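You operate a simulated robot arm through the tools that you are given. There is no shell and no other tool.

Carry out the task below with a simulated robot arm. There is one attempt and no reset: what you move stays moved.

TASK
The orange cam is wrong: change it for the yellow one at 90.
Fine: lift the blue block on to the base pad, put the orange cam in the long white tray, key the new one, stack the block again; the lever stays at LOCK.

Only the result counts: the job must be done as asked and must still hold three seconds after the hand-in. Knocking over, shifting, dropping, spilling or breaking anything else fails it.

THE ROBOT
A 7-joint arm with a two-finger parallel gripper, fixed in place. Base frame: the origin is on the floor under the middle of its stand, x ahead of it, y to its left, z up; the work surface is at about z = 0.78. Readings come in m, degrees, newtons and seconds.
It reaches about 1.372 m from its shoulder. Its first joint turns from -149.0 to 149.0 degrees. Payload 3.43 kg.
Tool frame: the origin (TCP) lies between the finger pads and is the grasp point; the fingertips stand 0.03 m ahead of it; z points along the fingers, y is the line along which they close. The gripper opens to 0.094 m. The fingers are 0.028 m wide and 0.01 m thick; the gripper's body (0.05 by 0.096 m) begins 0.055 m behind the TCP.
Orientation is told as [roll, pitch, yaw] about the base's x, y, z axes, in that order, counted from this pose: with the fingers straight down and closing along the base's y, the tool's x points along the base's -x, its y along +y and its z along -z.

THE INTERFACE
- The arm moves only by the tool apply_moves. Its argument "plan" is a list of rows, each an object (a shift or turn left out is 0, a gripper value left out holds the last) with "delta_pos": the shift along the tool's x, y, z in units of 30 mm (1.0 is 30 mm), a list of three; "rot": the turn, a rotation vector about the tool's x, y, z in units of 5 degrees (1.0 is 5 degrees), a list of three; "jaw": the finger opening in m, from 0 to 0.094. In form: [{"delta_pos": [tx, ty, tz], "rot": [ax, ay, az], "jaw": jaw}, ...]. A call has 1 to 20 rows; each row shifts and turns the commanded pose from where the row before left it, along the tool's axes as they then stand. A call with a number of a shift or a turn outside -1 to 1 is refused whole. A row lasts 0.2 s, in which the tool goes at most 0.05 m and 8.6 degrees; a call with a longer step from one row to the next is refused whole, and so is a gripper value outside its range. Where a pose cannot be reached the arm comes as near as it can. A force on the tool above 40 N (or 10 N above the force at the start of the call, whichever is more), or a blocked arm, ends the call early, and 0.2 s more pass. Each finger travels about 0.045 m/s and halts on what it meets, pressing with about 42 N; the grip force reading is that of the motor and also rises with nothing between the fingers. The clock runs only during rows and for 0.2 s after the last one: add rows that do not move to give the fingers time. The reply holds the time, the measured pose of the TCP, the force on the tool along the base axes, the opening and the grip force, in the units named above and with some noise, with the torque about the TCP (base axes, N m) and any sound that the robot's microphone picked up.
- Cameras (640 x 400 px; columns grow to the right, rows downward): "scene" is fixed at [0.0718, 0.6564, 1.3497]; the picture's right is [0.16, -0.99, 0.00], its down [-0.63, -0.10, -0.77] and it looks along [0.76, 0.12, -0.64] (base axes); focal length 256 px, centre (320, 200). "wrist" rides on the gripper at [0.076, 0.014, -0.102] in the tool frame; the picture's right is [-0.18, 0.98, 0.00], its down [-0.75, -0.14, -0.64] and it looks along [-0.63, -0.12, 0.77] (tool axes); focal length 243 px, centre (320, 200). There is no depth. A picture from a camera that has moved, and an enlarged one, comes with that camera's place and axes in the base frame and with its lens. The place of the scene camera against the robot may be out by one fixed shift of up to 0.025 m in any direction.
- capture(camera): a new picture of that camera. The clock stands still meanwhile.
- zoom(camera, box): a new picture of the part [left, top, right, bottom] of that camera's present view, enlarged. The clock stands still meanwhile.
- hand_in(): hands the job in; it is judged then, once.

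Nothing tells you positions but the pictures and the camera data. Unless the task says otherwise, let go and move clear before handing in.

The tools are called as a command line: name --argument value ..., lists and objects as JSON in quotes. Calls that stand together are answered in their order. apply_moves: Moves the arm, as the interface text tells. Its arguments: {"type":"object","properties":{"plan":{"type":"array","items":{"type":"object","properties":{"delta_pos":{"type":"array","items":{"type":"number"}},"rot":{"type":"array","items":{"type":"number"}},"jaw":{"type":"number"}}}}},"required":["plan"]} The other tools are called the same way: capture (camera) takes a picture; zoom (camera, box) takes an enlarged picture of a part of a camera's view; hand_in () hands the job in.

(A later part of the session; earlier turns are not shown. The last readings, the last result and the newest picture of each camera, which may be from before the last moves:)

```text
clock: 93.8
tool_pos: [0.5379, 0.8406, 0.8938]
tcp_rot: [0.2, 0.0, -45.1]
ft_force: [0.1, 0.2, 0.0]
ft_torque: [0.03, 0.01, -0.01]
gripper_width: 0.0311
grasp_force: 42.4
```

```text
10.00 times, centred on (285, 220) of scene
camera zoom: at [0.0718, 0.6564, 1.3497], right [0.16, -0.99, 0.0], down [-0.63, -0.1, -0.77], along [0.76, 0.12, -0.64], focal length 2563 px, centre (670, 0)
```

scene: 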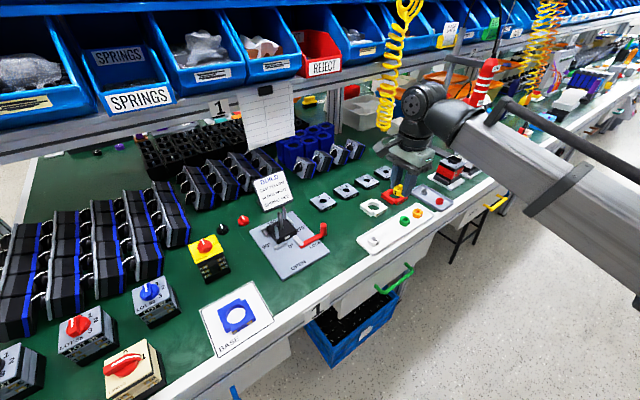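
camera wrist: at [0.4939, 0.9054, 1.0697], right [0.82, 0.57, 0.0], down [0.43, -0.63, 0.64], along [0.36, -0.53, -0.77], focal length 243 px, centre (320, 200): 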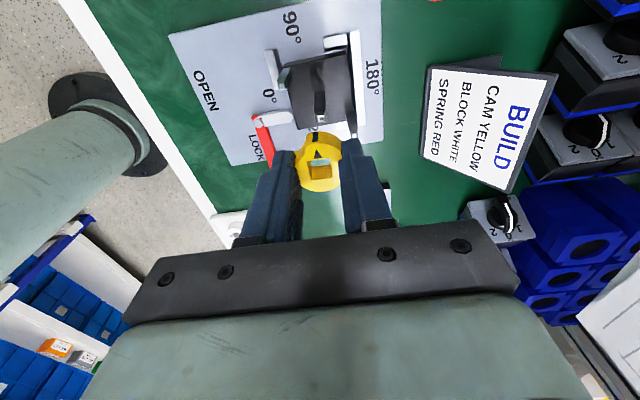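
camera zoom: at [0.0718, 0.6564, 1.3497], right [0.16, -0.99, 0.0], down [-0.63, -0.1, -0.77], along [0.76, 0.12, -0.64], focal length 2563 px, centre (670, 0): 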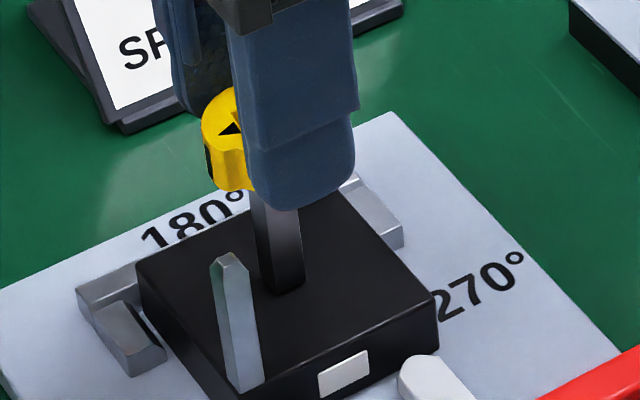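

apply_moves --plan '[{"delta_pos": [0, 0, 0.2]}, {"delta_pos": [0, 0, 0.2]}, {"delta_pos": [0, 0, 0.2]}, {"delta_pos": [0, 0, 0.2]}, {"delta_pos": [0, 0, 0.2]}, {"delta_pos": [0, 0, 0.2]}, {"delta_pos": [0, 0, 0]}]'

zoom --camera "wrist" --box '[260, 110, 380, 220]'

zoom --camera "scene" --box '[265, 205, 305, 240]'

```text
clock: 95.4
tool_pos: [0.537, 0.8405, 0.8579]
tcp_rot: [0.3, -0.1, -45.1]
ft_force: [-0.8, -0.6, 0.8]
ft_torque: [0.0, 0.03, 0.02]
gripper_width: 0.031
grasp_force: 42.0
```

```text
3.64 times, centred on (320, 165) of wrist
camera zoom: at [0.4946, 0.9054, 0.9606], right [0.82, 0.57, 0.0], down [0.43, -0.63, 0.64], along [0.37, -0.53, -0.77], focal length 882 px, centre (320, 327)
```

zoom: 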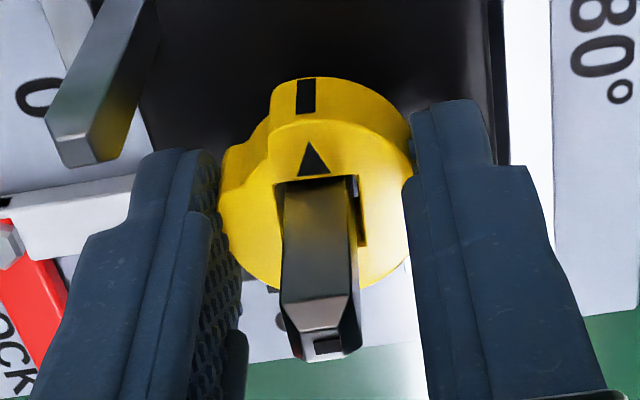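

```text
11.43 times, centred on (285, 222) of scene
camera zoom: at [0.0718, 0.6564, 1.3497], right [0.16, -0.99, 0.0], down [-0.63, -0.1, -0.77], along [0.76, 0.12, -0.64], focal length 2929 px, centre (720, -57)
```

zoom: 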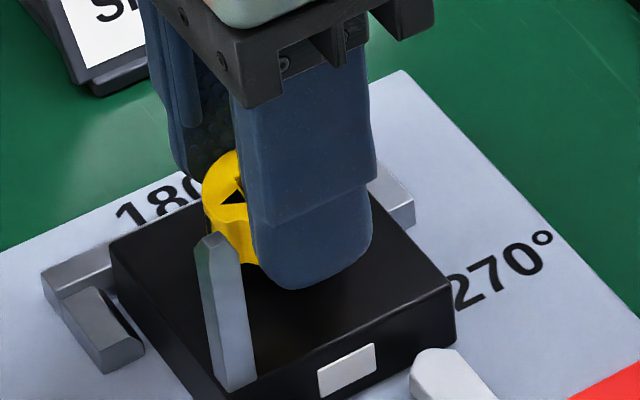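

apply_moves --plan '[{"delta_pos": [0, 0, 0.1]}, {"delta_pos": [0, 0, 0.1]}, {"delta_pos": [0, 0, 0.08]}, {"delta_pos": [0, 0, 0]}]'

apply_moves --plan '[{"delta_pos": [0, 0, 0.04]}, {"delta_pos": [0, 0, 0]}]'

apply_moves --plan '[{"delta_pos": [0, 0, 0.04]}, {"delta_pos": [0, 0, 0]}]'

zoom --camera "scene" --box '[265, 205, 305, 240]'

```text
clock: 96.4
tool_pos: [0.5394, 0.8415, 0.8492]
tcp_rot: [0.0, -0.2, -45.0]
ft_force: [-0.3, -0.1, -0.2]
ft_torque: [-0.05, 0.01, 0.01]
gripper_width: 0.0314
grasp_force: 42.4
```

```text
clock: 97.0
tool_pos: [0.5381, 0.8409, 0.8482]
tcp_rot: [0.0, -0.2, -45.0]
ft_force: [-0.3, -0.5, -0.1]
ft_torque: [0.02, 0.02, -0.03]
gripper_width: 0.0313
grasp_force: 42.6
```

```text
clock: 97.6
tool_pos: [0.5386, 0.8412, 0.8478]
tcp_rot: [0.1, -0.1, -45.0]
ft_force: [0.4, -0.3, 0.0]
ft_torque: [0.0, 0.02, -0.02]
gripper_width: 0.0312
grasp_force: 42.5
```

```text
11.43 times, centred on (285, 222) of scene
camera zoom: at [0.0718, 0.6564, 1.3497], right [0.16, -0.99, 0.0], down [-0.63, -0.1, -0.77], along [0.76, 0.12, -0.64], focal length 2929 px, centre (720, -57)
```

zoom: 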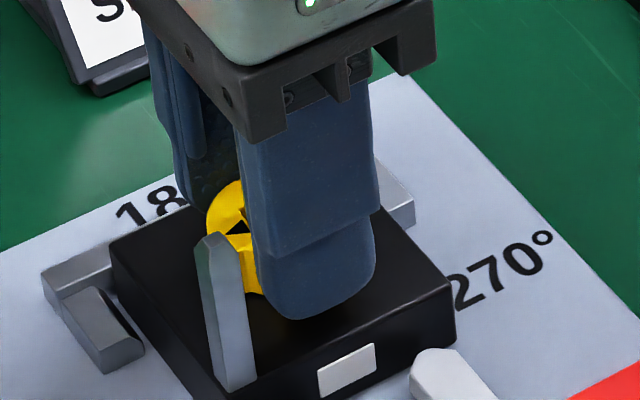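

apply_moves --plan '[{"delta_pos": [0, 0, 0.03]}, {"delta_pos": [0, 0, 0]}]'

apply_moves --plan '[{"delta_pos": [0, 0, 0.03]}, {"delta_pos": [0, 0, 0]}]'

apply_moves --plan '[{"delta_pos": [0, 0, 0.02]}, {"delta_pos": [0, 0, 0]}]'

```text
clock: 98.2
tool_pos: [0.5378, 0.8414, 0.8465]
tcp_rot: [0.1, -0.1, -45.0]
ft_force: [0.8, 0.6, 1.7]
ft_torque: [-0.02, 0.01, -0.01]
gripper_width: 0.0312
grasp_force: 42.0
```

```text
clock: 98.8
tool_pos: [0.5388, 0.8409, 0.8464]
tcp_rot: [0.3, -0.1, -44.9]
ft_force: [-0.5, 0.6, 8.9]
ft_torque: [0.0, -0.01, -0.01]
gripper_width: 0.0313
grasp_force: 42.1
```

```text
clock: 99.4
tool_pos: [0.5383, 0.8422, 0.8452]
tcp_rot: [0.2, 0.1, -45.0]
ft_force: [-1.6, 3.8, 11.5]
ft_torque: [0.11, 0.04, 0.02]
gripper_width: 0.031
grasp_force: 41.9
```

The cam has seated on the housing at the predicted height (contact force about 10 N). I'll ease off, open the fingers and rise to inspect.

apply_moves --plan '[{"delta_pos": [0, 0, -0.02]}, {"jaw": 0.036}, {"jaw": 0.045}, {"jaw": 0.045}, {"jaw": 0.045}]'

zoom --camera "wrist" --box '[260, 110, 380, 220]'

apply_moves --plan '[{"delta_pos": [0, 0, -0.2]}, {"delta_pos": [0, 0, -0.4]}, {"delta_pos": [0, 0, -0.6]}, {"delta_pos": [0, 0, -0.8]}, {"delta_pos": [0, 0, -0.8]}, {"delta_pos": [0, 0, -0.8]}, {"delta_pos": [0, 0, 0]}]'

zoom --camera "wrist" --box '[260, 40, 380, 150]'

zoom --camera "scene" --box '[265, 205, 305, 240]'

```text
clock: 100.6
tool_pos: [0.5385, 0.8407, 0.8461]
tcp_rot: [0.1, -0.1, -45.0]
ft_force: [0.7, -0.4, -1.0]
ft_torque: [0.02, 0.02, -0.03]
gripper_width: 0.0451
grasp_force: 0.1
```

```text
3.64 times, centred on (320, 165) of wrist
camera zoom: at [0.4945, 0.9051, 0.9485], right [0.82, 0.57, 0.0], down [0.43, -0.63, 0.64], along [0.36, -0.53, -0.77], focal length 882 px, centre (320, 327)
```

zoom: 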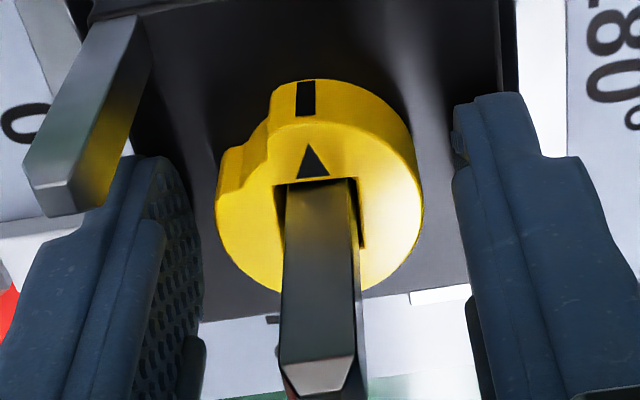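

```text
clock: 102.2
tool_pos: [0.5368, 0.8411, 0.9534]
tcp_rot: [0.1, -0.1, -45.0]
ft_force: [0.5, 0.3, 0.7]
ft_torque: [0.0, 0.0, -0.01]
gripper_width: 0.0447
grasp_force: 0.0
```

```text
3.64 times, centred on (320, 95) of wrist
camera zoom: at [0.4931, 0.9046, 1.0568], right [0.82, 0.57, 0.0], down [0.43, -0.63, 0.64], along [0.36, -0.53, -0.77], focal length 882 px, centre (320, 582)
```

zoom: 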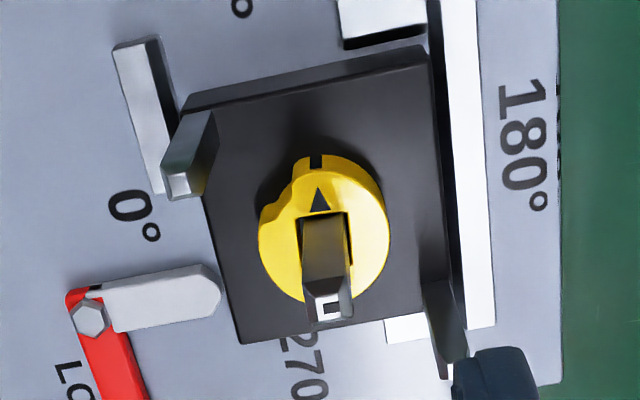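

```text
11.43 times, centred on (285, 222) of scene
camera zoom: at [0.0718, 0.6564, 1.3497], right [0.16, -0.99, 0.0], down [-0.63, -0.1, -0.77], along [0.76, 0.12, -0.64], focal length 2929 px, centre (720, -57)
```

zoom: 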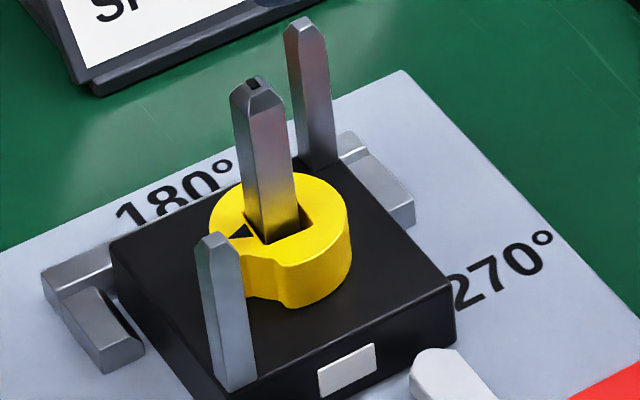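

The yellow cam is seated on the shaft with its pointer facing 90°, and the lever and housing are unchanged. I'll rotate the tool back to +45° to fetch the blue block.

apply_moves --plan '[{"rot": [0, 0, -1]}, {"rot": [0, 0, -1]}, {"rot": [0, 0, -1]}, {"rot": [0, 0, -1]}, {"rot": [0, 0, -1]}, {"rot": [0, 0, -1]}, {"rot": [0, 0, -1]}, {"rot": [0, 0, -1]}, {"rot": [0, 0, -1]}, {"rot": [0, 0, -1]}, {"rot": [0, 0, -1]}, {"rot": [0, 0, -1]}, {"rot": [0, 0, -1]}, {"rot": [0, 0, -1]}, {"rot": [0, 0, -1]}, {"rot": [0, 0, -1]}, {"rot": [0, 0, -1]}, {"rot": [0, 0, -1]}, {"rot": [0, 0, 0]}, {"rot": [0, 0, 0]}]'

zoom --camera "wrist" --box '[260, 40, 380, 150]'

capture --camera "scene"

```text
clock: 106.4
tool_pos: [0.5379, 0.8416, 0.9545]
tcp_rot: [0.0, -0.2, 45.1]
ft_force: [0.9, -0.8, -1.3]
ft_torque: [0.01, -0.01, -0.04]
gripper_width: 0.0451
grasp_force: 0.0
```

```text
3.64 times, centred on (320, 95) of wrist
camera zoom: at [0.4742, 0.7974, 1.0565], right [-0.57, 0.82, 0.0], down [0.63, 0.43, 0.64], along [0.53, 0.36, -0.77], focal length 882 px, centre (320, 582)
```

zoom: 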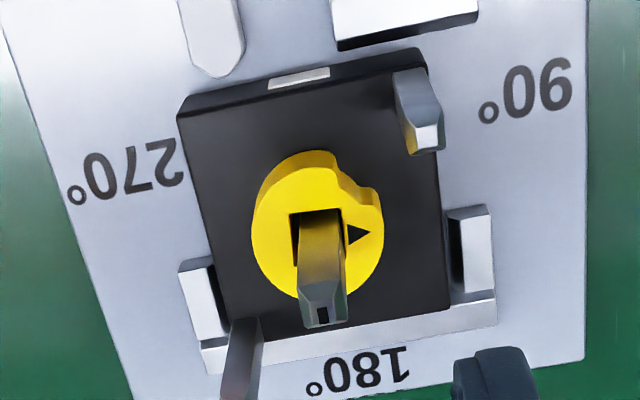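

```text
taken
```

scene: 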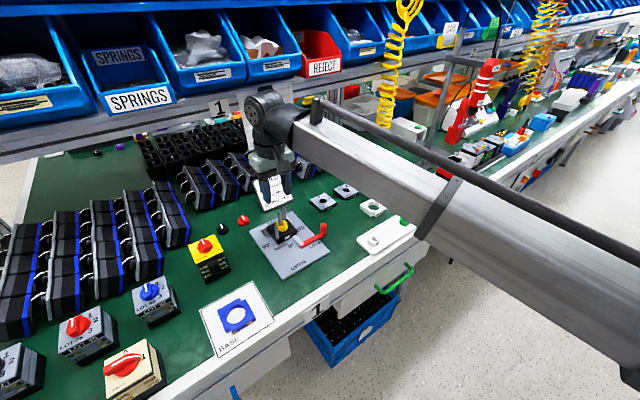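

apply_moves --plan '[{"delta_pos": [0.636, 0.841, 0], "jaw": 0.06}, {"delta_pos": [0.636, 0.841, 0], "jaw": 0.075}, {"delta_pos": [0.636, 0.841, 0], "jaw": 0.085}, {"delta_pos": [0.636, 0.841, 0]}, {"delta_pos": [0.636, 0.841, 0]}, {"delta_pos": [0.636, 0.841, 0]}, {"delta_pos": [0.636, 0.841, 0]}, {"delta_pos": [0.636, 0.841, 0]}, {"delta_pos": [0, 0, 0]}, {"delta_pos": [0, 0, 0]}]'

zoom --camera "wrist" --box '[220, 0, 420, 170]'

zoom --camera "scene" --box '[190, 250, 290, 350]'

```text
clock: 108.6
tool_pos: [0.2862, 0.876, 0.952]
tcp_rot: [-0.1, -0.1, 44.9]
ft_force: [0.3, -0.2, -0.6]
ft_torque: [0.01, 0.03, 0.01]
gripper_width: 0.0851
grasp_force: 0.0
```

```text
2.35 times, centred on (320, 85) of wrist
camera zoom: at [0.2228, 0.8321, 1.0546], right [-0.57, 0.82, 0.0], down [0.63, 0.43, 0.64], along [0.53, 0.36, -0.77], focal length 571 px, centre (320, 471)
```

zoom: 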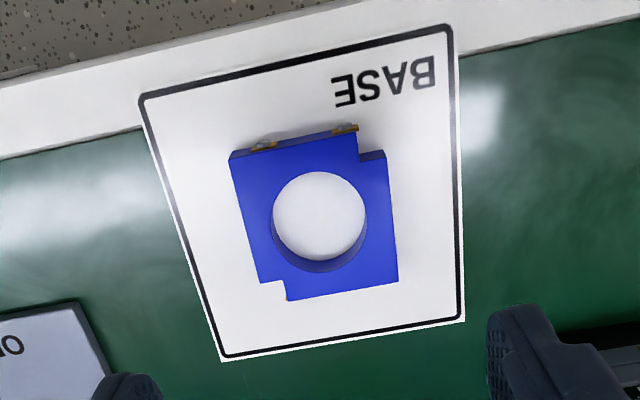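

```text
4.00 times, centred on (240, 300) of scene
camera zoom: at [0.0718, 0.6564, 1.3497], right [0.16, -0.99, 0.0], down [-0.63, -0.1, -0.77], along [0.76, 0.12, -0.64], focal length 1025 px, centre (640, -200)
```

zoom: 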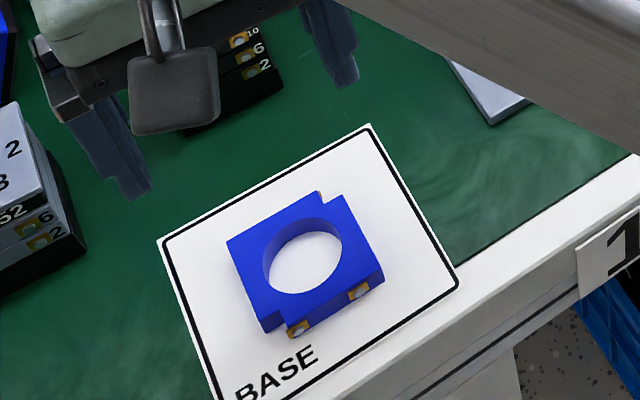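

apply_moves --plan '[{"delta_pos": [0.07, 0, 0.7], "jaw": 0.085}, {"delta_pos": [0, 0, 0.8]}, {"delta_pos": [0, 0, 0.8]}, {"delta_pos": [0, 0, 0.8]}, {"delta_pos": [0, 0, 0.8]}, {"delta_pos": [0, 0, 0.6]}, {"delta_pos": [0, 0, 0]}, {"delta_pos": [0, 0, 0]}]'

zoom --camera "wrist" --box '[220, 70, 420, 230]'

```text
clock: 110.4
tool_pos: [0.2868, 0.8736, 0.8171]
tcp_rot: [-0.1, 0.0, 45.0]
ft_force: [0.0, -0.3, -0.3]
ft_torque: [0.01, 0.02, 0.02]
gripper_width: 0.0848
grasp_force: 0.0
```

```text
2.50 times, centred on (320, 150) of wrist
camera zoom: at [0.2236, 0.8303, 0.9198], right [-0.57, 0.82, 0.0], down [0.63, 0.43, 0.64], along [0.53, 0.36, -0.76], focal length 606 px, centre (320, 325)
```

zoom: 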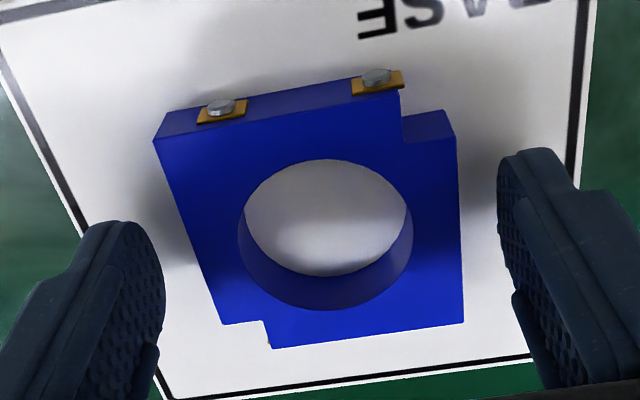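

apply_moves --plan '[{"delta_pos": [0, 0.04, 0.08], "jaw": 0.085}, {"jaw": 0.075}, {"jaw": 0.065}, {"jaw": 0.055}, {"jaw": 0.05}, {"jaw": 0.05}, {"jaw": 0.05}]'

zoom --camera "wrist" --box '[220, 70, 420, 230]'

```text
clock: 112.0
tool_pos: [0.2856, 0.8757, 0.815]
tcp_rot: [-0.1, -0.2, 45.1]
ft_force: [0.3, -0.3, 0.2]
ft_torque: [0.0, 0.03, 0.03]
gripper_width: 0.0626
grasp_force: 42.1
```

```text
2.50 times, centred on (320, 150) of wrist
camera zoom: at [0.222, 0.8313, 0.9176], right [-0.57, 0.82, 0.0], down [0.63, 0.43, 0.64], along [0.53, 0.36, -0.77], focal length 606 px, centre (320, 325)
```

zoom: 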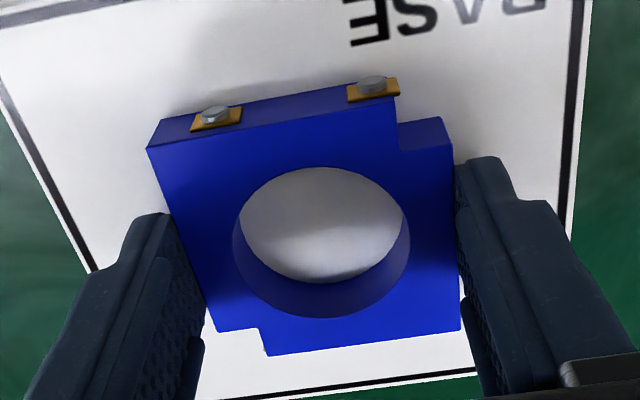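

The block is gripped squarely with the tips about 4 mm above its underside. I'll lift and carry it back over the fixture.

apply_moves --plan '[{"delta_pos": [0, 0, -0.3]}, {"delta_pos": [0, 0, -0.8]}, {"delta_pos": [0, 0, -0.9]}, {"delta_pos": [0, 0, -0.9]}, {"delta_pos": [0, 0, -0.9]}, {"delta_pos": [0, 0, -0.9]}, {"delta_pos": [-0.35, -0.45, 0]}, {"delta_pos": [-0.64, -0.84, 0]}, {"delta_pos": [-0.64, -0.84, 0]}, {"delta_pos": [-0.64, -0.84, 0]}, {"delta_pos": [-0.64, -0.84, 0]}, {"delta_pos": [-0.64, -0.84, 0]}, {"delta_pos": [-0.64, -0.84, 0]}, {"delta_pos": [-0.64, -0.84, 0]}, {"delta_pos": [-0.32, -0.4, 0]}, {"delta_pos": [0, 0, 0]}, {"delta_pos": [0, 0, 0]}]'

capture --camera "wrist"

zoom --camera "wrist" --box '[230, 50, 410, 220]'

zoom --camera "scene" --box '[240, 160, 340, 250]'

```text
clock: 115.6
tool_pos: [0.5377, 0.842, 0.9578]
tcp_rot: [-0.1, -0.1, 45.0]
ft_force: [0.2, 0.1, -0.8]
ft_torque: [0.02, 0.02, -0.01]
gripper_width: 0.0628
grasp_force: 42.1
```

```text
taken
camera wrist: at [0.4738, 0.7978, 1.0601], right [-0.57, 0.82, 0.0], down [0.63, 0.43, 0.64], along [0.53, 0.36, -0.77], focal length 243 px, centre (320, 200)
```

wrist: 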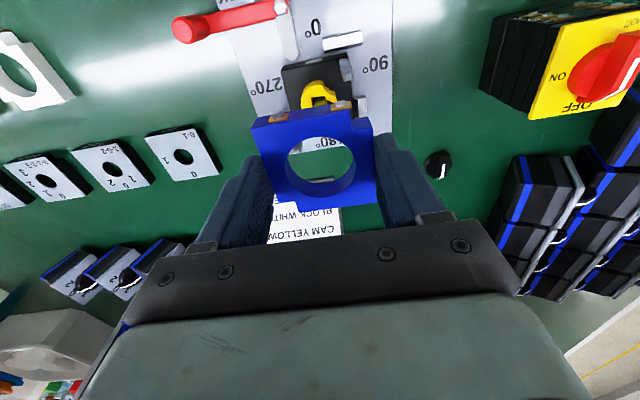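

```text
2.35 times, centred on (320, 135) of wrist
camera zoom: at [0.4738, 0.7978, 1.0601], right [-0.57, 0.82, 0.0], down [0.63, 0.43, 0.64], along [0.53, 0.36, -0.77], focal length 571 px, centre (320, 353)
```

zoom: 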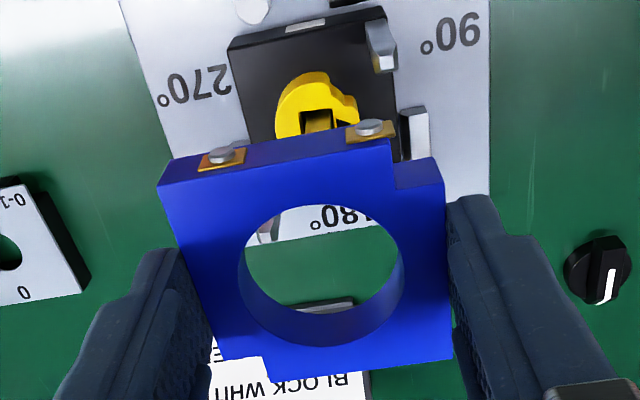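

```text
4.44 times, centred on (290, 205) of scene
camera zoom: at [0.0718, 0.6564, 1.3497], right [0.16, -0.99, 0.0], down [-0.63, -0.1, -0.77], along [0.76, 0.12, -0.64], focal length 1139 px, centre (453, 178)
```

zoom: 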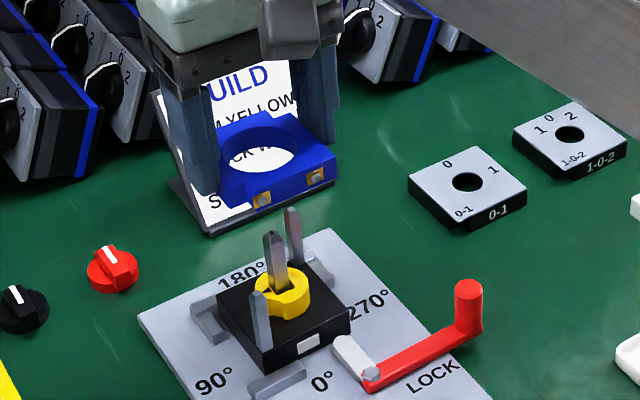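

apply_moves --plan '[{"delta_pos": [0, 0, 0.5]}, {"delta_pos": [0, 0, 0.5]}, {"delta_pos": [0, 0, 0.42]}, {"delta_pos": [0, 0, 0]}, {"delta_pos": [0, 0, 0]}]'

zoom --camera "wrist" --box '[230, 50, 410, 220]'

zoom --camera "scene" --box '[260, 185, 310, 235]'

```text
clock: 116.8
tool_pos: [0.5364, 0.8412, 0.9134]
tcp_rot: [-0.1, 0.0, 45.0]
ft_force: [0.1, 0.2, -0.9]
ft_torque: [0.02, 0.0, 0.01]
gripper_width: 0.0625
grasp_force: 42.2
```

```text
2.35 times, centred on (320, 135) of wrist
camera zoom: at [0.4729, 0.7976, 1.0156], right [-0.57, 0.82, 0.0], down [0.63, 0.43, 0.64], along [0.53, 0.36, -0.76], focal length 571 px, centre (320, 353)
```

zoom: 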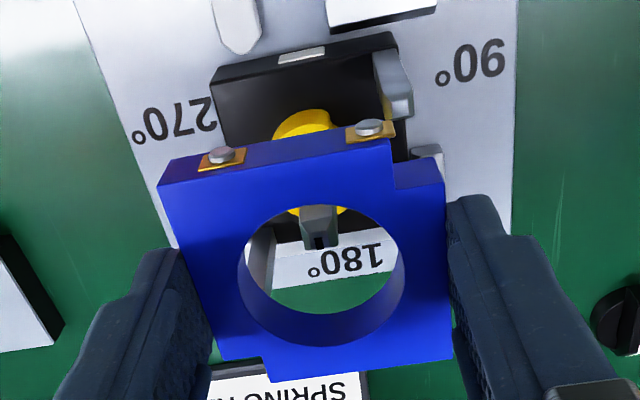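

```text
8.00 times, centred on (285, 210) of scene
camera zoom: at [0.0718, 0.6564, 1.3497], right [0.16, -0.99, 0.0], down [-0.63, -0.1, -0.77], along [0.76, 0.12, -0.64], focal length 2050 px, centre (600, 120)
```

zoom: 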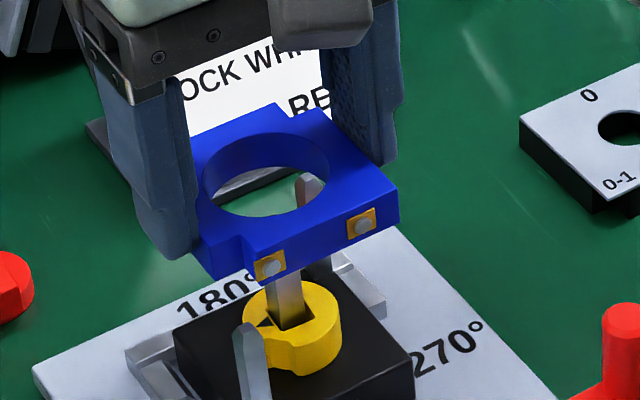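

The shaft tip is centred in the block's hole. I'll lower in small steps, watching the force as the corner notches meet the rods.

apply_moves --plan '[{"delta_pos": [0, 0, 0.15]}, {"delta_pos": [0, 0, 0.1]}, {"delta_pos": [0, 0, 0]}]'

zoom --camera "wrist" --box '[230, 50, 410, 220]'

zoom --camera "wrist" --box '[325, 60, 385, 130]'

zoom --camera "scene" --box '[260, 190, 310, 240]'

```text
clock: 117.6
tool_pos: [0.5365, 0.841, 0.906]
tcp_rot: [-0.1, -0.1, 45.0]
ft_force: [-0.8, 0.0, -0.1]
ft_torque: [0.0, 0.03, -0.03]
gripper_width: 0.0626
grasp_force: 41.5
```

```text
2.35 times, centred on (320, 135) of wrist
camera zoom: at [0.4731, 0.7974, 1.0091], right [-0.57, 0.82, 0.0], down [0.63, 0.43, 0.64], along [0.53, 0.36, -0.77], focal length 571 px, centre (320, 353)
```

zoom: 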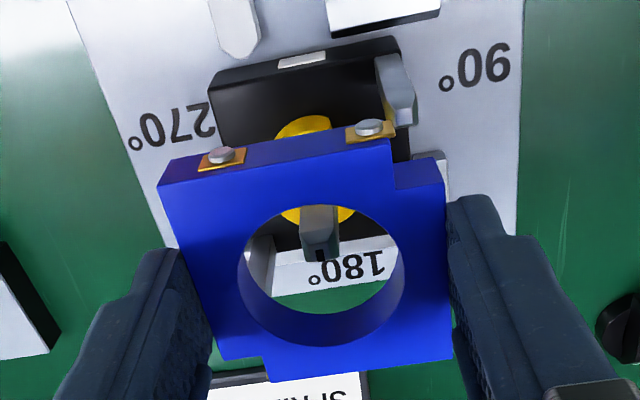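

```text
5.71 times, centred on (355, 95) of wrist
camera zoom: at [0.4731, 0.7974, 1.0091], right [-0.57, 0.82, 0.0], down [0.63, 0.43, 0.64], along [0.53, 0.36, -0.77], focal length 1386 px, centre (120, 800)
```

zoom: 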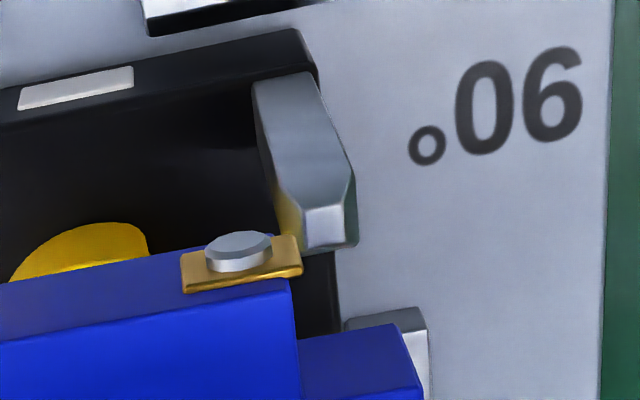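

```text
8.00 times, centred on (285, 215) of scene
camera zoom: at [0.0718, 0.6564, 1.3497], right [0.16, -0.99, 0.0], down [-0.63, -0.1, -0.77], along [0.76, 0.12, -0.64], focal length 2050 px, centre (600, 80)
```

zoom: 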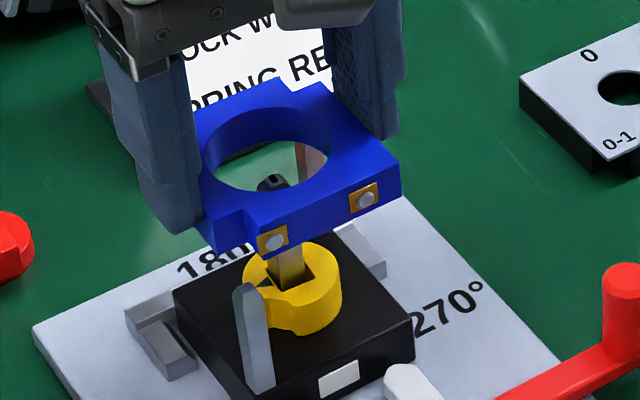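

By my measurements the rods should sit about 1–2 mm inside the notches on every side, with the block under 1 mm off centre. I'll continue down carefully.

apply_moves --plan '[{"delta_pos": [0, -0.02, 0.15]}, {"delta_pos": [0, 0, 0.15]}, {"delta_pos": [0, 0, 0.1]}, {"delta_pos": [0, 0, 0.1]}, {"delta_pos": [0, 0, 0]}]'

zoom --camera "wrist" --box '[230, 50, 410, 220]'

zoom --camera "scene" --box '[265, 200, 305, 240]'

```text
clock: 118.8
tool_pos: [0.5376, 0.8409, 0.8925]
tcp_rot: [-0.2, -0.2, 45.1]
ft_force: [-0.5, -0.1, -1.2]
ft_torque: [0.02, 0.0, 0.01]
gripper_width: 0.0625
grasp_force: 42.1
```

```text
2.35 times, centred on (320, 135) of wrist
camera zoom: at [0.4738, 0.7969, 0.995], right [-0.57, 0.82, 0.0], down [0.63, 0.43, 0.64], along [0.53, 0.36, -0.76], focal length 571 px, centre (320, 353)
```

zoom: 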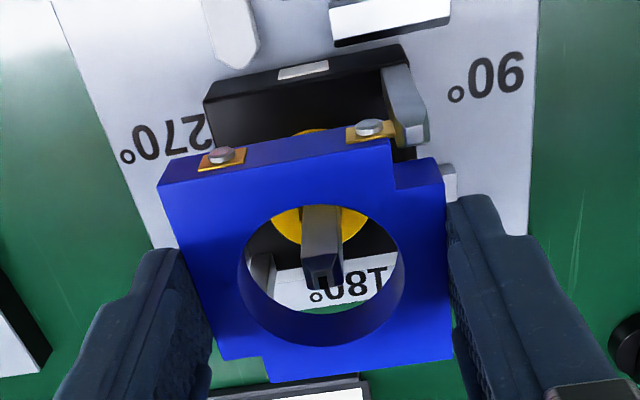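

```text
10.00 times, centred on (285, 220) of scene
camera zoom: at [0.0718, 0.6564, 1.3497], right [0.16, -0.99, 0.0], down [-0.63, -0.1, -0.77], along [0.76, 0.12, -0.64], focal length 2563 px, centre (670, 0)
```

zoom: 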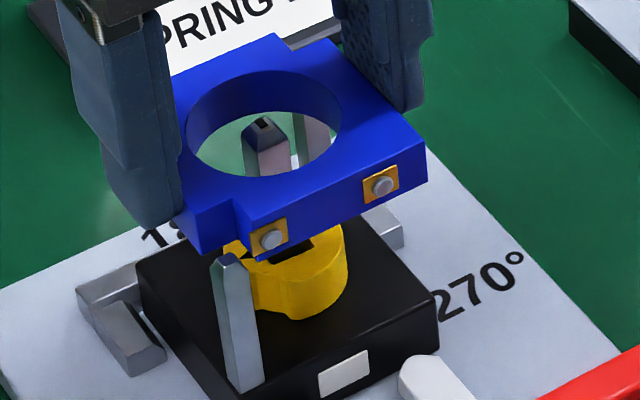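

zoom --camera "scene" --box '[270, 212, 295, 237]'

zoom --camera "wrist" --box '[325, 60, 385, 130]'

zoom --camera "wrist" --box '[285, 140, 355, 200]'

```text
16.00 times, centred on (282, 224) of scene
camera zoom: at [0.0718, 0.6564, 1.3497], right [0.16, -0.99, 0.0], down [-0.63, -0.1, -0.77], along [0.76, 0.12, -0.64], focal length 4101 px, centre (920, -192)
```

zoom: 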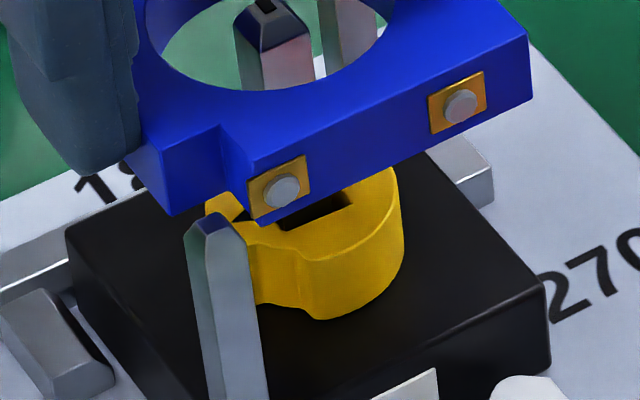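

```text
5.71 times, centred on (355, 95) of wrist
camera zoom: at [0.4738, 0.7969, 0.995], right [-0.57, 0.82, 0.0], down [0.63, 0.43, 0.64], along [0.53, 0.36, -0.76], focal length 1386 px, centre (120, 800)
```

zoom: 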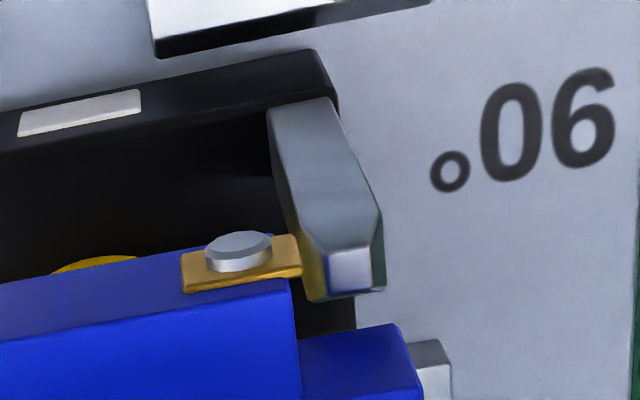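

```text
6.67 times, centred on (320, 170) of wrist
camera zoom: at [0.4738, 0.7969, 0.995], right [-0.57, 0.82, 0.0], down [0.63, 0.43, 0.64], along [0.53, 0.36, -0.76], focal length 1618 px, centre (320, 400)
```

zoom: 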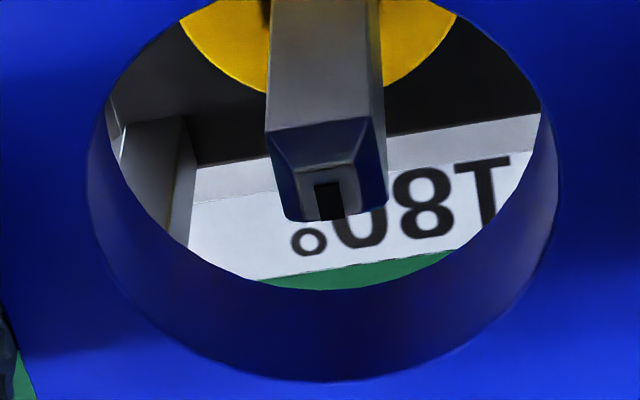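

The rods fit inside the notches with clearance on all sides. I'll continue lowering.

apply_moves --plan '[{"delta_pos": [0, 0, 0.1]}, {"delta_pos": [0, 0, 0.1]}, {"delta_pos": [0, 0, 0.1]}, {"delta_pos": [0, 0, 0]}]'

zoom --camera "scene" --box '[265, 205, 305, 240]'

zoom --camera "wrist" --box '[230, 50, 410, 220]'

```text
clock: 119.8
tool_pos: [0.5382, 0.8417, 0.8842]
tcp_rot: [-0.1, 0.0, 45.1]
ft_force: [-0.2, -0.4, -0.4]
ft_torque: [-0.01, -0.03, 0.02]
gripper_width: 0.0626
grasp_force: 41.8
```

```text
11.43 times, centred on (285, 222) of scene
camera zoom: at [0.0718, 0.6564, 1.3497], right [0.16, -0.99, 0.0], down [-0.63, -0.1, -0.77], along [0.76, 0.12, -0.64], focal length 2929 px, centre (720, -57)
```

zoom: 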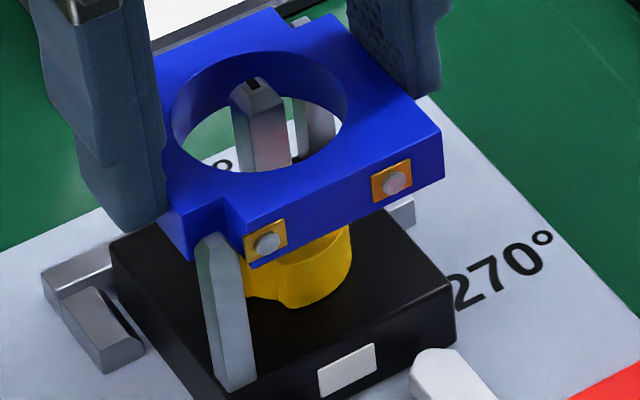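

```text
2.35 times, centred on (320, 135) of wrist
camera zoom: at [0.4737, 0.797, 0.9861], right [-0.57, 0.82, 0.0], down [0.63, 0.43, 0.64], along [0.53, 0.36, -0.76], focal length 571 px, centre (320, 353)
```

zoom: 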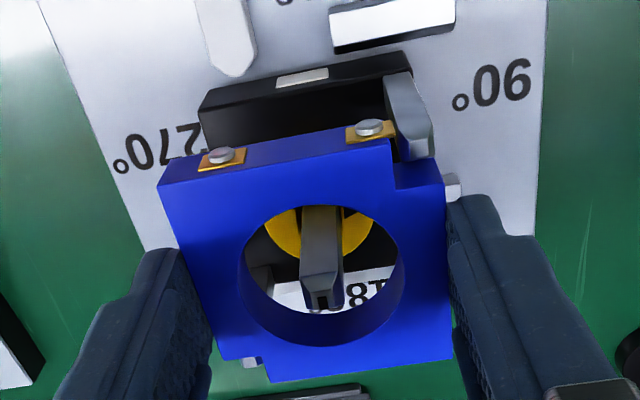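

apply_moves --plan '[{"delta_pos": [0, 0, 0.15]}, {"delta_pos": [0, 0, 0.15]}, {"delta_pos": [0, 0, 0.15]}, {"delta_pos": [0, 0, 0.15]}, {"delta_pos": [0, 0, 0]}]'

zoom --camera "scene" --box '[265, 205, 305, 240]'

zoom --camera "wrist" --box '[230, 50, 410, 220]'

```text
clock: 121.0
tool_pos: [0.5383, 0.8402, 0.8658]
tcp_rot: [-0.1, 0.0, 44.9]
ft_force: [-0.2, -0.1, 0.7]
ft_torque: [0.0, -0.03, -0.01]
gripper_width: 0.0626
grasp_force: 42.1
```

```text
11.43 times, centred on (285, 222) of scene
camera zoom: at [0.0718, 0.6564, 1.3497], right [0.16, -0.99, 0.0], down [-0.63, -0.1, -0.77], along [0.76, 0.12, -0.64], focal length 2929 px, centre (720, -57)
```

zoom: 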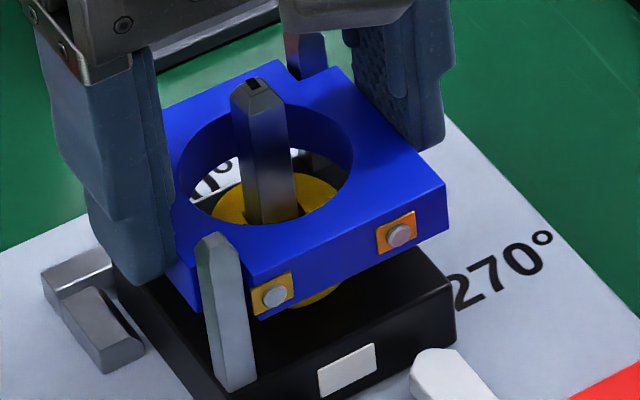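

```text
2.35 times, centred on (320, 135) of wrist
camera zoom: at [0.4738, 0.7971, 0.9685], right [-0.57, 0.82, 0.0], down [0.63, 0.43, 0.64], along [0.53, 0.36, -0.76], focal length 571 px, centre (320, 353)
```

zoom: 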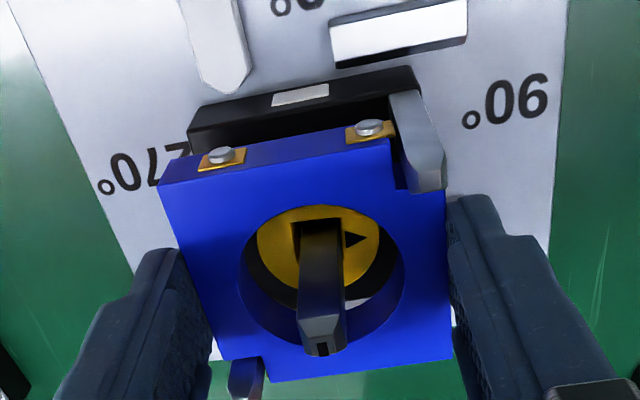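

apply_moves --plan '[{"delta_pos": [0, 0, 0.1]}, {"delta_pos": [0, 0, 0.1]}, {"delta_pos": [0, 0, 0.1]}, {"delta_pos": [0, 0, 0.1]}, {"delta_pos": [0, 0, 0]}]'

zoom --camera "scene" --box '[265, 205, 305, 240]'

zoom --camera "wrist" --box '[230, 50, 410, 220]'

```text
clock: 122.2
tool_pos: [0.5375, 0.8402, 0.8538]
tcp_rot: [-0.1, -0.2, 44.9]
ft_force: [-0.1, -0.6, -0.8]
ft_torque: [0.01, 0.02, -0.01]
gripper_width: 0.0627
grasp_force: 42.1
```

```text
11.43 times, centred on (285, 222) of scene
camera zoom: at [0.0718, 0.6564, 1.3497], right [0.16, -0.99, 0.0], down [-0.63, -0.1, -0.77], along [0.76, 0.12, -0.64], focal length 2929 px, centre (720, -57)
```

zoom: 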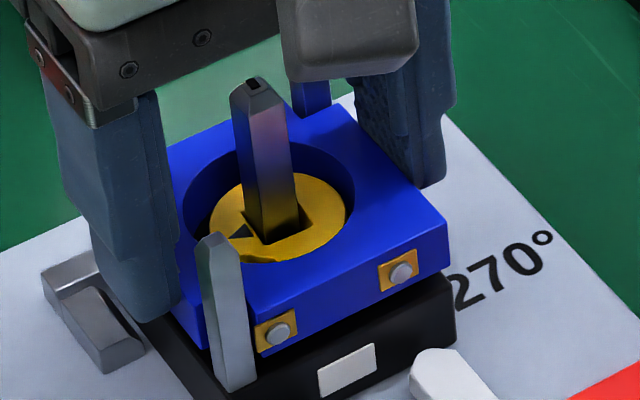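

```text
2.35 times, centred on (320, 135) of wrist
camera zoom: at [0.4737, 0.7975, 0.9556], right [-0.57, 0.82, 0.0], down [0.63, 0.43, 0.64], along [0.53, 0.36, -0.76], focal length 571 px, centre (320, 353)
```

zoom: 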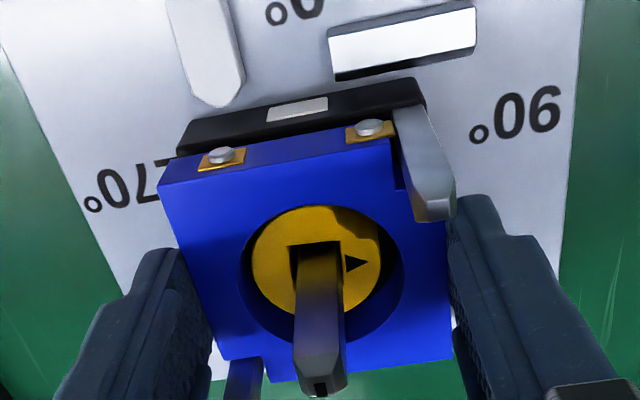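

apply_moves --plan '[{"delta_pos": [0.01, 0, 0.07]}, {"delta_pos": [0, 0, 0.07]}, {"delta_pos": [0, 0, 0]}]'

apply_moves --plan '[{"delta_pos": [0, 0, 0.04]}, {"delta_pos": [0, 0, 0]}]'

apply_moves --plan '[{"delta_pos": [0, 0, 0.04]}, {"delta_pos": [0, 0, 0]}]'

zoom --camera "scene" --box '[265, 205, 305, 240]'

```text
clock: 123.0
tool_pos: [0.5373, 0.8412, 0.8501]
tcp_rot: [0.0, -0.1, 45.0]
ft_force: [0.9, -1.0, 0.3]
ft_torque: [0.01, -0.02, -0.04]
gripper_width: 0.0628
grasp_force: 42.0
```

```text
clock: 123.6
tool_pos: [0.5378, 0.8406, 0.8472]
tcp_rot: [-0.1, -0.2, 45.0]
ft_force: [0.1, 0.2, -0.2]
ft_torque: [-0.02, 0.01, 0.02]
gripper_width: 0.0628
grasp_force: 42.4
```

```text
clock: 124.2
tool_pos: [0.5373, 0.8416, 0.8484]
tcp_rot: [-0.1, -0.2, 45.0]
ft_force: [-0.4, 0.8, 11.0]
ft_torque: [-0.06, 0.15, -0.03]
gripper_width: 0.0629
grasp_force: 41.9
```

```text
11.43 times, centred on (285, 222) of scene
camera zoom: at [0.0718, 0.6564, 1.3497], right [0.16, -0.99, 0.0], down [-0.63, -0.1, -0.77], along [0.76, 0.12, -0.64], focal length 2929 px, centre (720, -57)
```

zoom: 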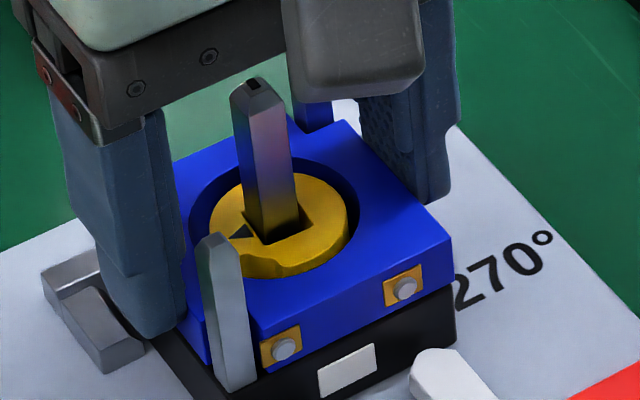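

Contact at about 11 N, at the expected height, and the block is within a millimetre of its original seated position. I'll ease off and release.

apply_moves --plan '[{"delta_pos": [0, 0, -0.01]}, {"jaw": 0.065}, {"jaw": 0.07}, {"jaw": 0.08}, {"jaw": 0.088}, {"jaw": 0.088}, {"jaw": 0.088}]'

zoom --camera "scene" --box '[265, 205, 305, 240]'

zoom --camera "wrist" --box '[230, 50, 410, 220]'

zoom --camera "scene" --box '[272, 222, 308, 245]'

```text
clock: 125.8
tool_pos: [0.5372, 0.8403, 0.8476]
tcp_rot: [-0.1, -0.1, 45.1]
ft_force: [-0.4, 0.5, 0.3]
ft_torque: [-0.05, 0.02, 0.02]
gripper_width: 0.0883
grasp_force: 0.2
```

```text
11.43 times, centred on (285, 222) of scene
camera zoom: at [0.0718, 0.6564, 1.3497], right [0.16, -0.99, 0.0], down [-0.63, -0.1, -0.77], along [0.76, 0.12, -0.64], focal length 2929 px, centre (720, -57)
```

zoom: 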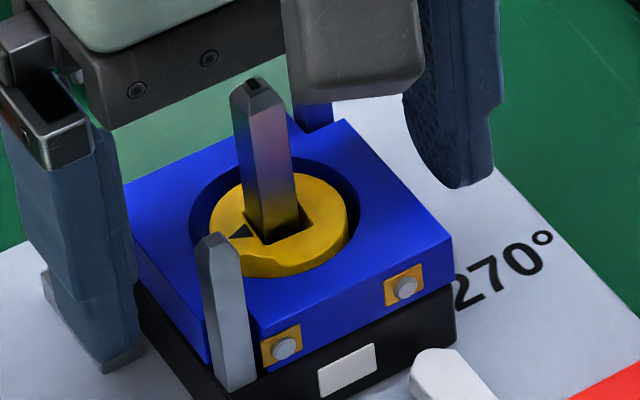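

```text
2.35 times, centred on (320, 135) of wrist
camera zoom: at [0.4744, 0.797, 0.949], right [-0.57, 0.82, 0.0], down [0.63, 0.43, 0.64], along [0.53, 0.36, -0.77], focal length 571 px, centre (320, 353)
```

zoom: 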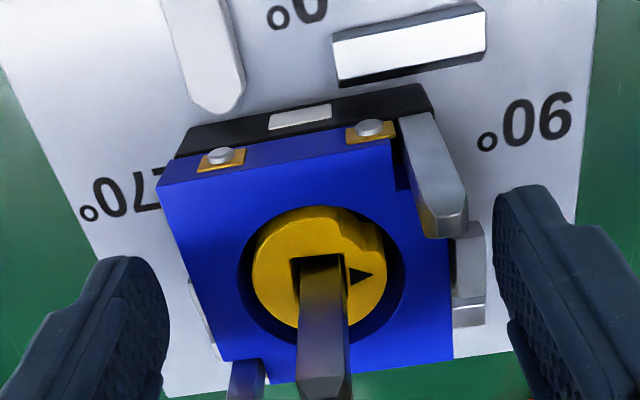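

```text
16.00 times, centred on (290, 234) of scene
camera zoom: at [0.0718, 0.6564, 1.3497], right [0.16, -0.99, 0.0], down [-0.63, -0.1, -0.77], along [0.76, 0.12, -0.64], focal length 4101 px, centre (800, -336)
```

zoom: 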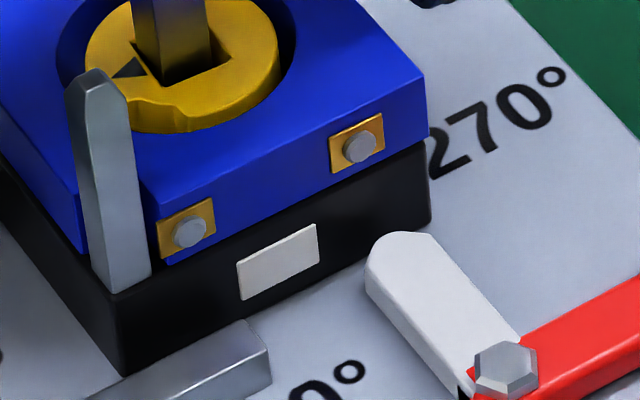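

The block rests on the housing with the yellow cam inside, pointer at 90°. I'll rise clear and inspect everything.

apply_moves --plan '[{"delta_pos": [0, 0, -0.2]}, {"delta_pos": [0, 0, -0.5]}, {"delta_pos": [0, 0, -0.8]}, {"delta_pos": [0, 0, -0.9]}, {"delta_pos": [0, 0, -0.9]}, {"delta_pos": [0, 0, -0.9]}, {"delta_pos": [0, 0, 0]}, {"delta_pos": [0, 0, 0]}]'

zoom --camera "wrist" --box '[250, 20, 390, 170]'

zoom --camera "scene" --box '[265, 205, 305, 240]'

zoom --camera "scene" --box '[230, 160, 350, 290]'

```text
clock: 127.6
tool_pos: [0.5384, 0.84, 0.9724]
tcp_rot: [-0.1, 0.1, 45.0]
ft_force: [0.6, -0.1, 0.6]
ft_torque: [0.0, -0.04, 0.01]
gripper_width: 0.0882
grasp_force: 0.0
```

```text
2.67 times, centred on (320, 95) of wrist
camera zoom: at [0.4741, 0.7962, 1.0757], right [-0.57, 0.82, 0.0], down [0.63, 0.43, 0.64], along [0.53, 0.36, -0.77], focal length 647 px, centre (320, 480)
```

zoom: 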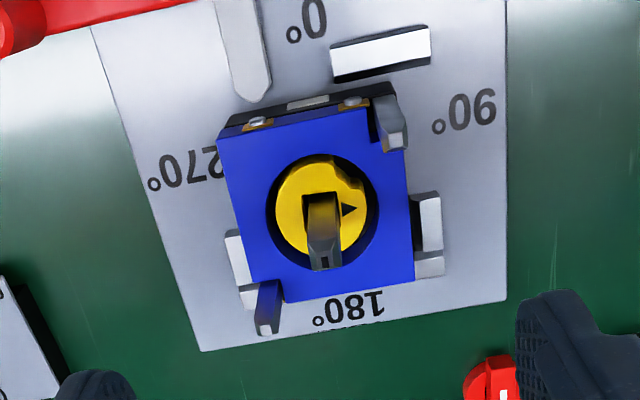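

```text
11.43 times, centred on (285, 222) of scene
camera zoom: at [0.0718, 0.6564, 1.3497], right [0.16, -0.99, 0.0], down [-0.63, -0.1, -0.77], along [0.76, 0.12, -0.64], focal length 2929 px, centre (720, -57)
```

zoom: 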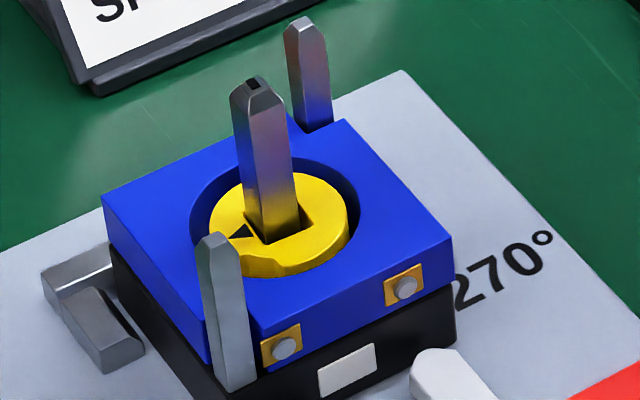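

```text
3.08 times, centred on (290, 225) of scene
camera zoom: at [0.0718, 0.6564, 1.3497], right [0.16, -0.99, 0.0], down [-0.63, -0.1, -0.77], along [0.76, 0.12, -0.64], focal length 789 px, centre (412, 123)
```

zoom: 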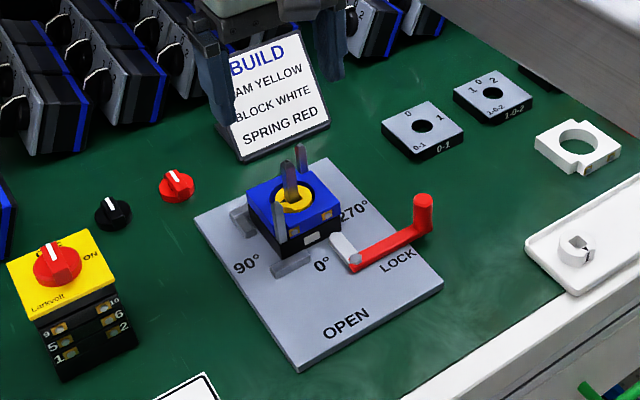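

zoom --camera "scene" --box '[270, 218, 290, 240]'

zoom --camera "scene" --box '[285, 215, 308, 240]'

zoom --camera "wrist" --box '[285, 45, 355, 105]'

```text
16.00 times, centred on (280, 229) of scene
camera zoom: at [0.0718, 0.6564, 1.3497], right [0.16, -0.99, 0.0], down [-0.63, -0.1, -0.77], along [0.76, 0.12, -0.64], focal length 4101 px, centre (960, -264)
```

zoom: 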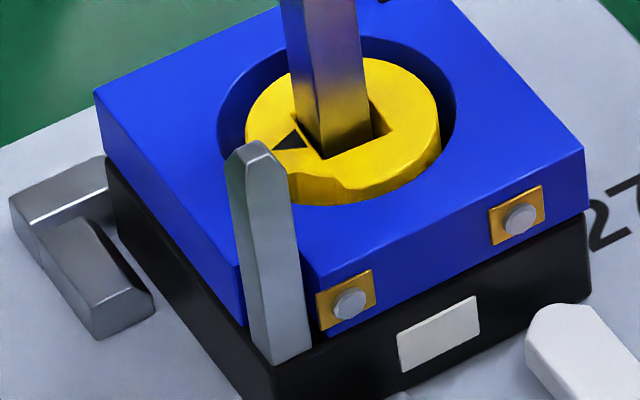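

```text
16.00 times, centred on (296, 228) of scene
camera zoom: at [0.0718, 0.6564, 1.3497], right [0.16, -0.99, 0.0], down [-0.63, -0.1, -0.77], along [0.76, 0.12, -0.64], focal length 4101 px, centre (696, -240)
```

zoom: 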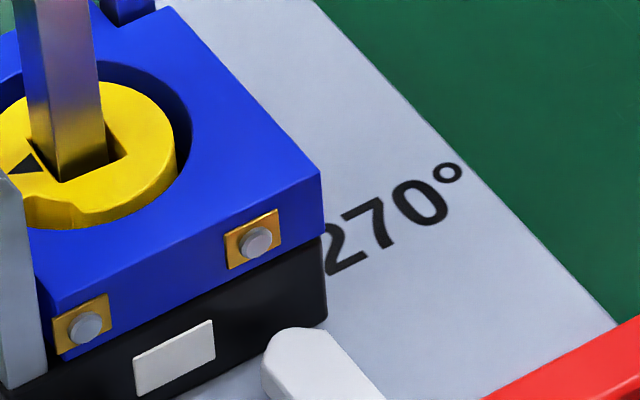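

```text
6.67 times, centred on (320, 75) of wrist
camera zoom: at [0.4741, 0.7962, 1.0757], right [-0.57, 0.82, 0.0], down [0.63, 0.43, 0.64], along [0.53, 0.36, -0.77], focal length 1618 px, centre (320, 1033)
```

zoom: 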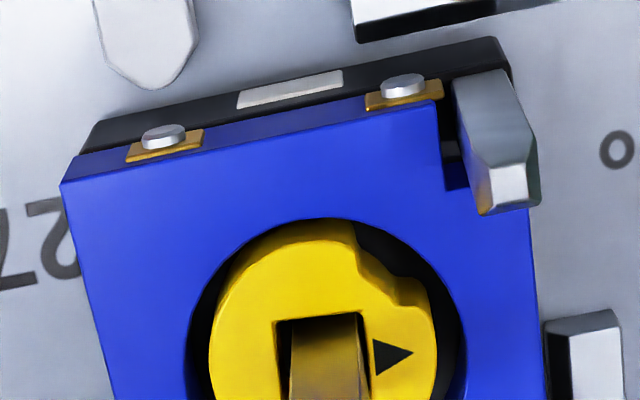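

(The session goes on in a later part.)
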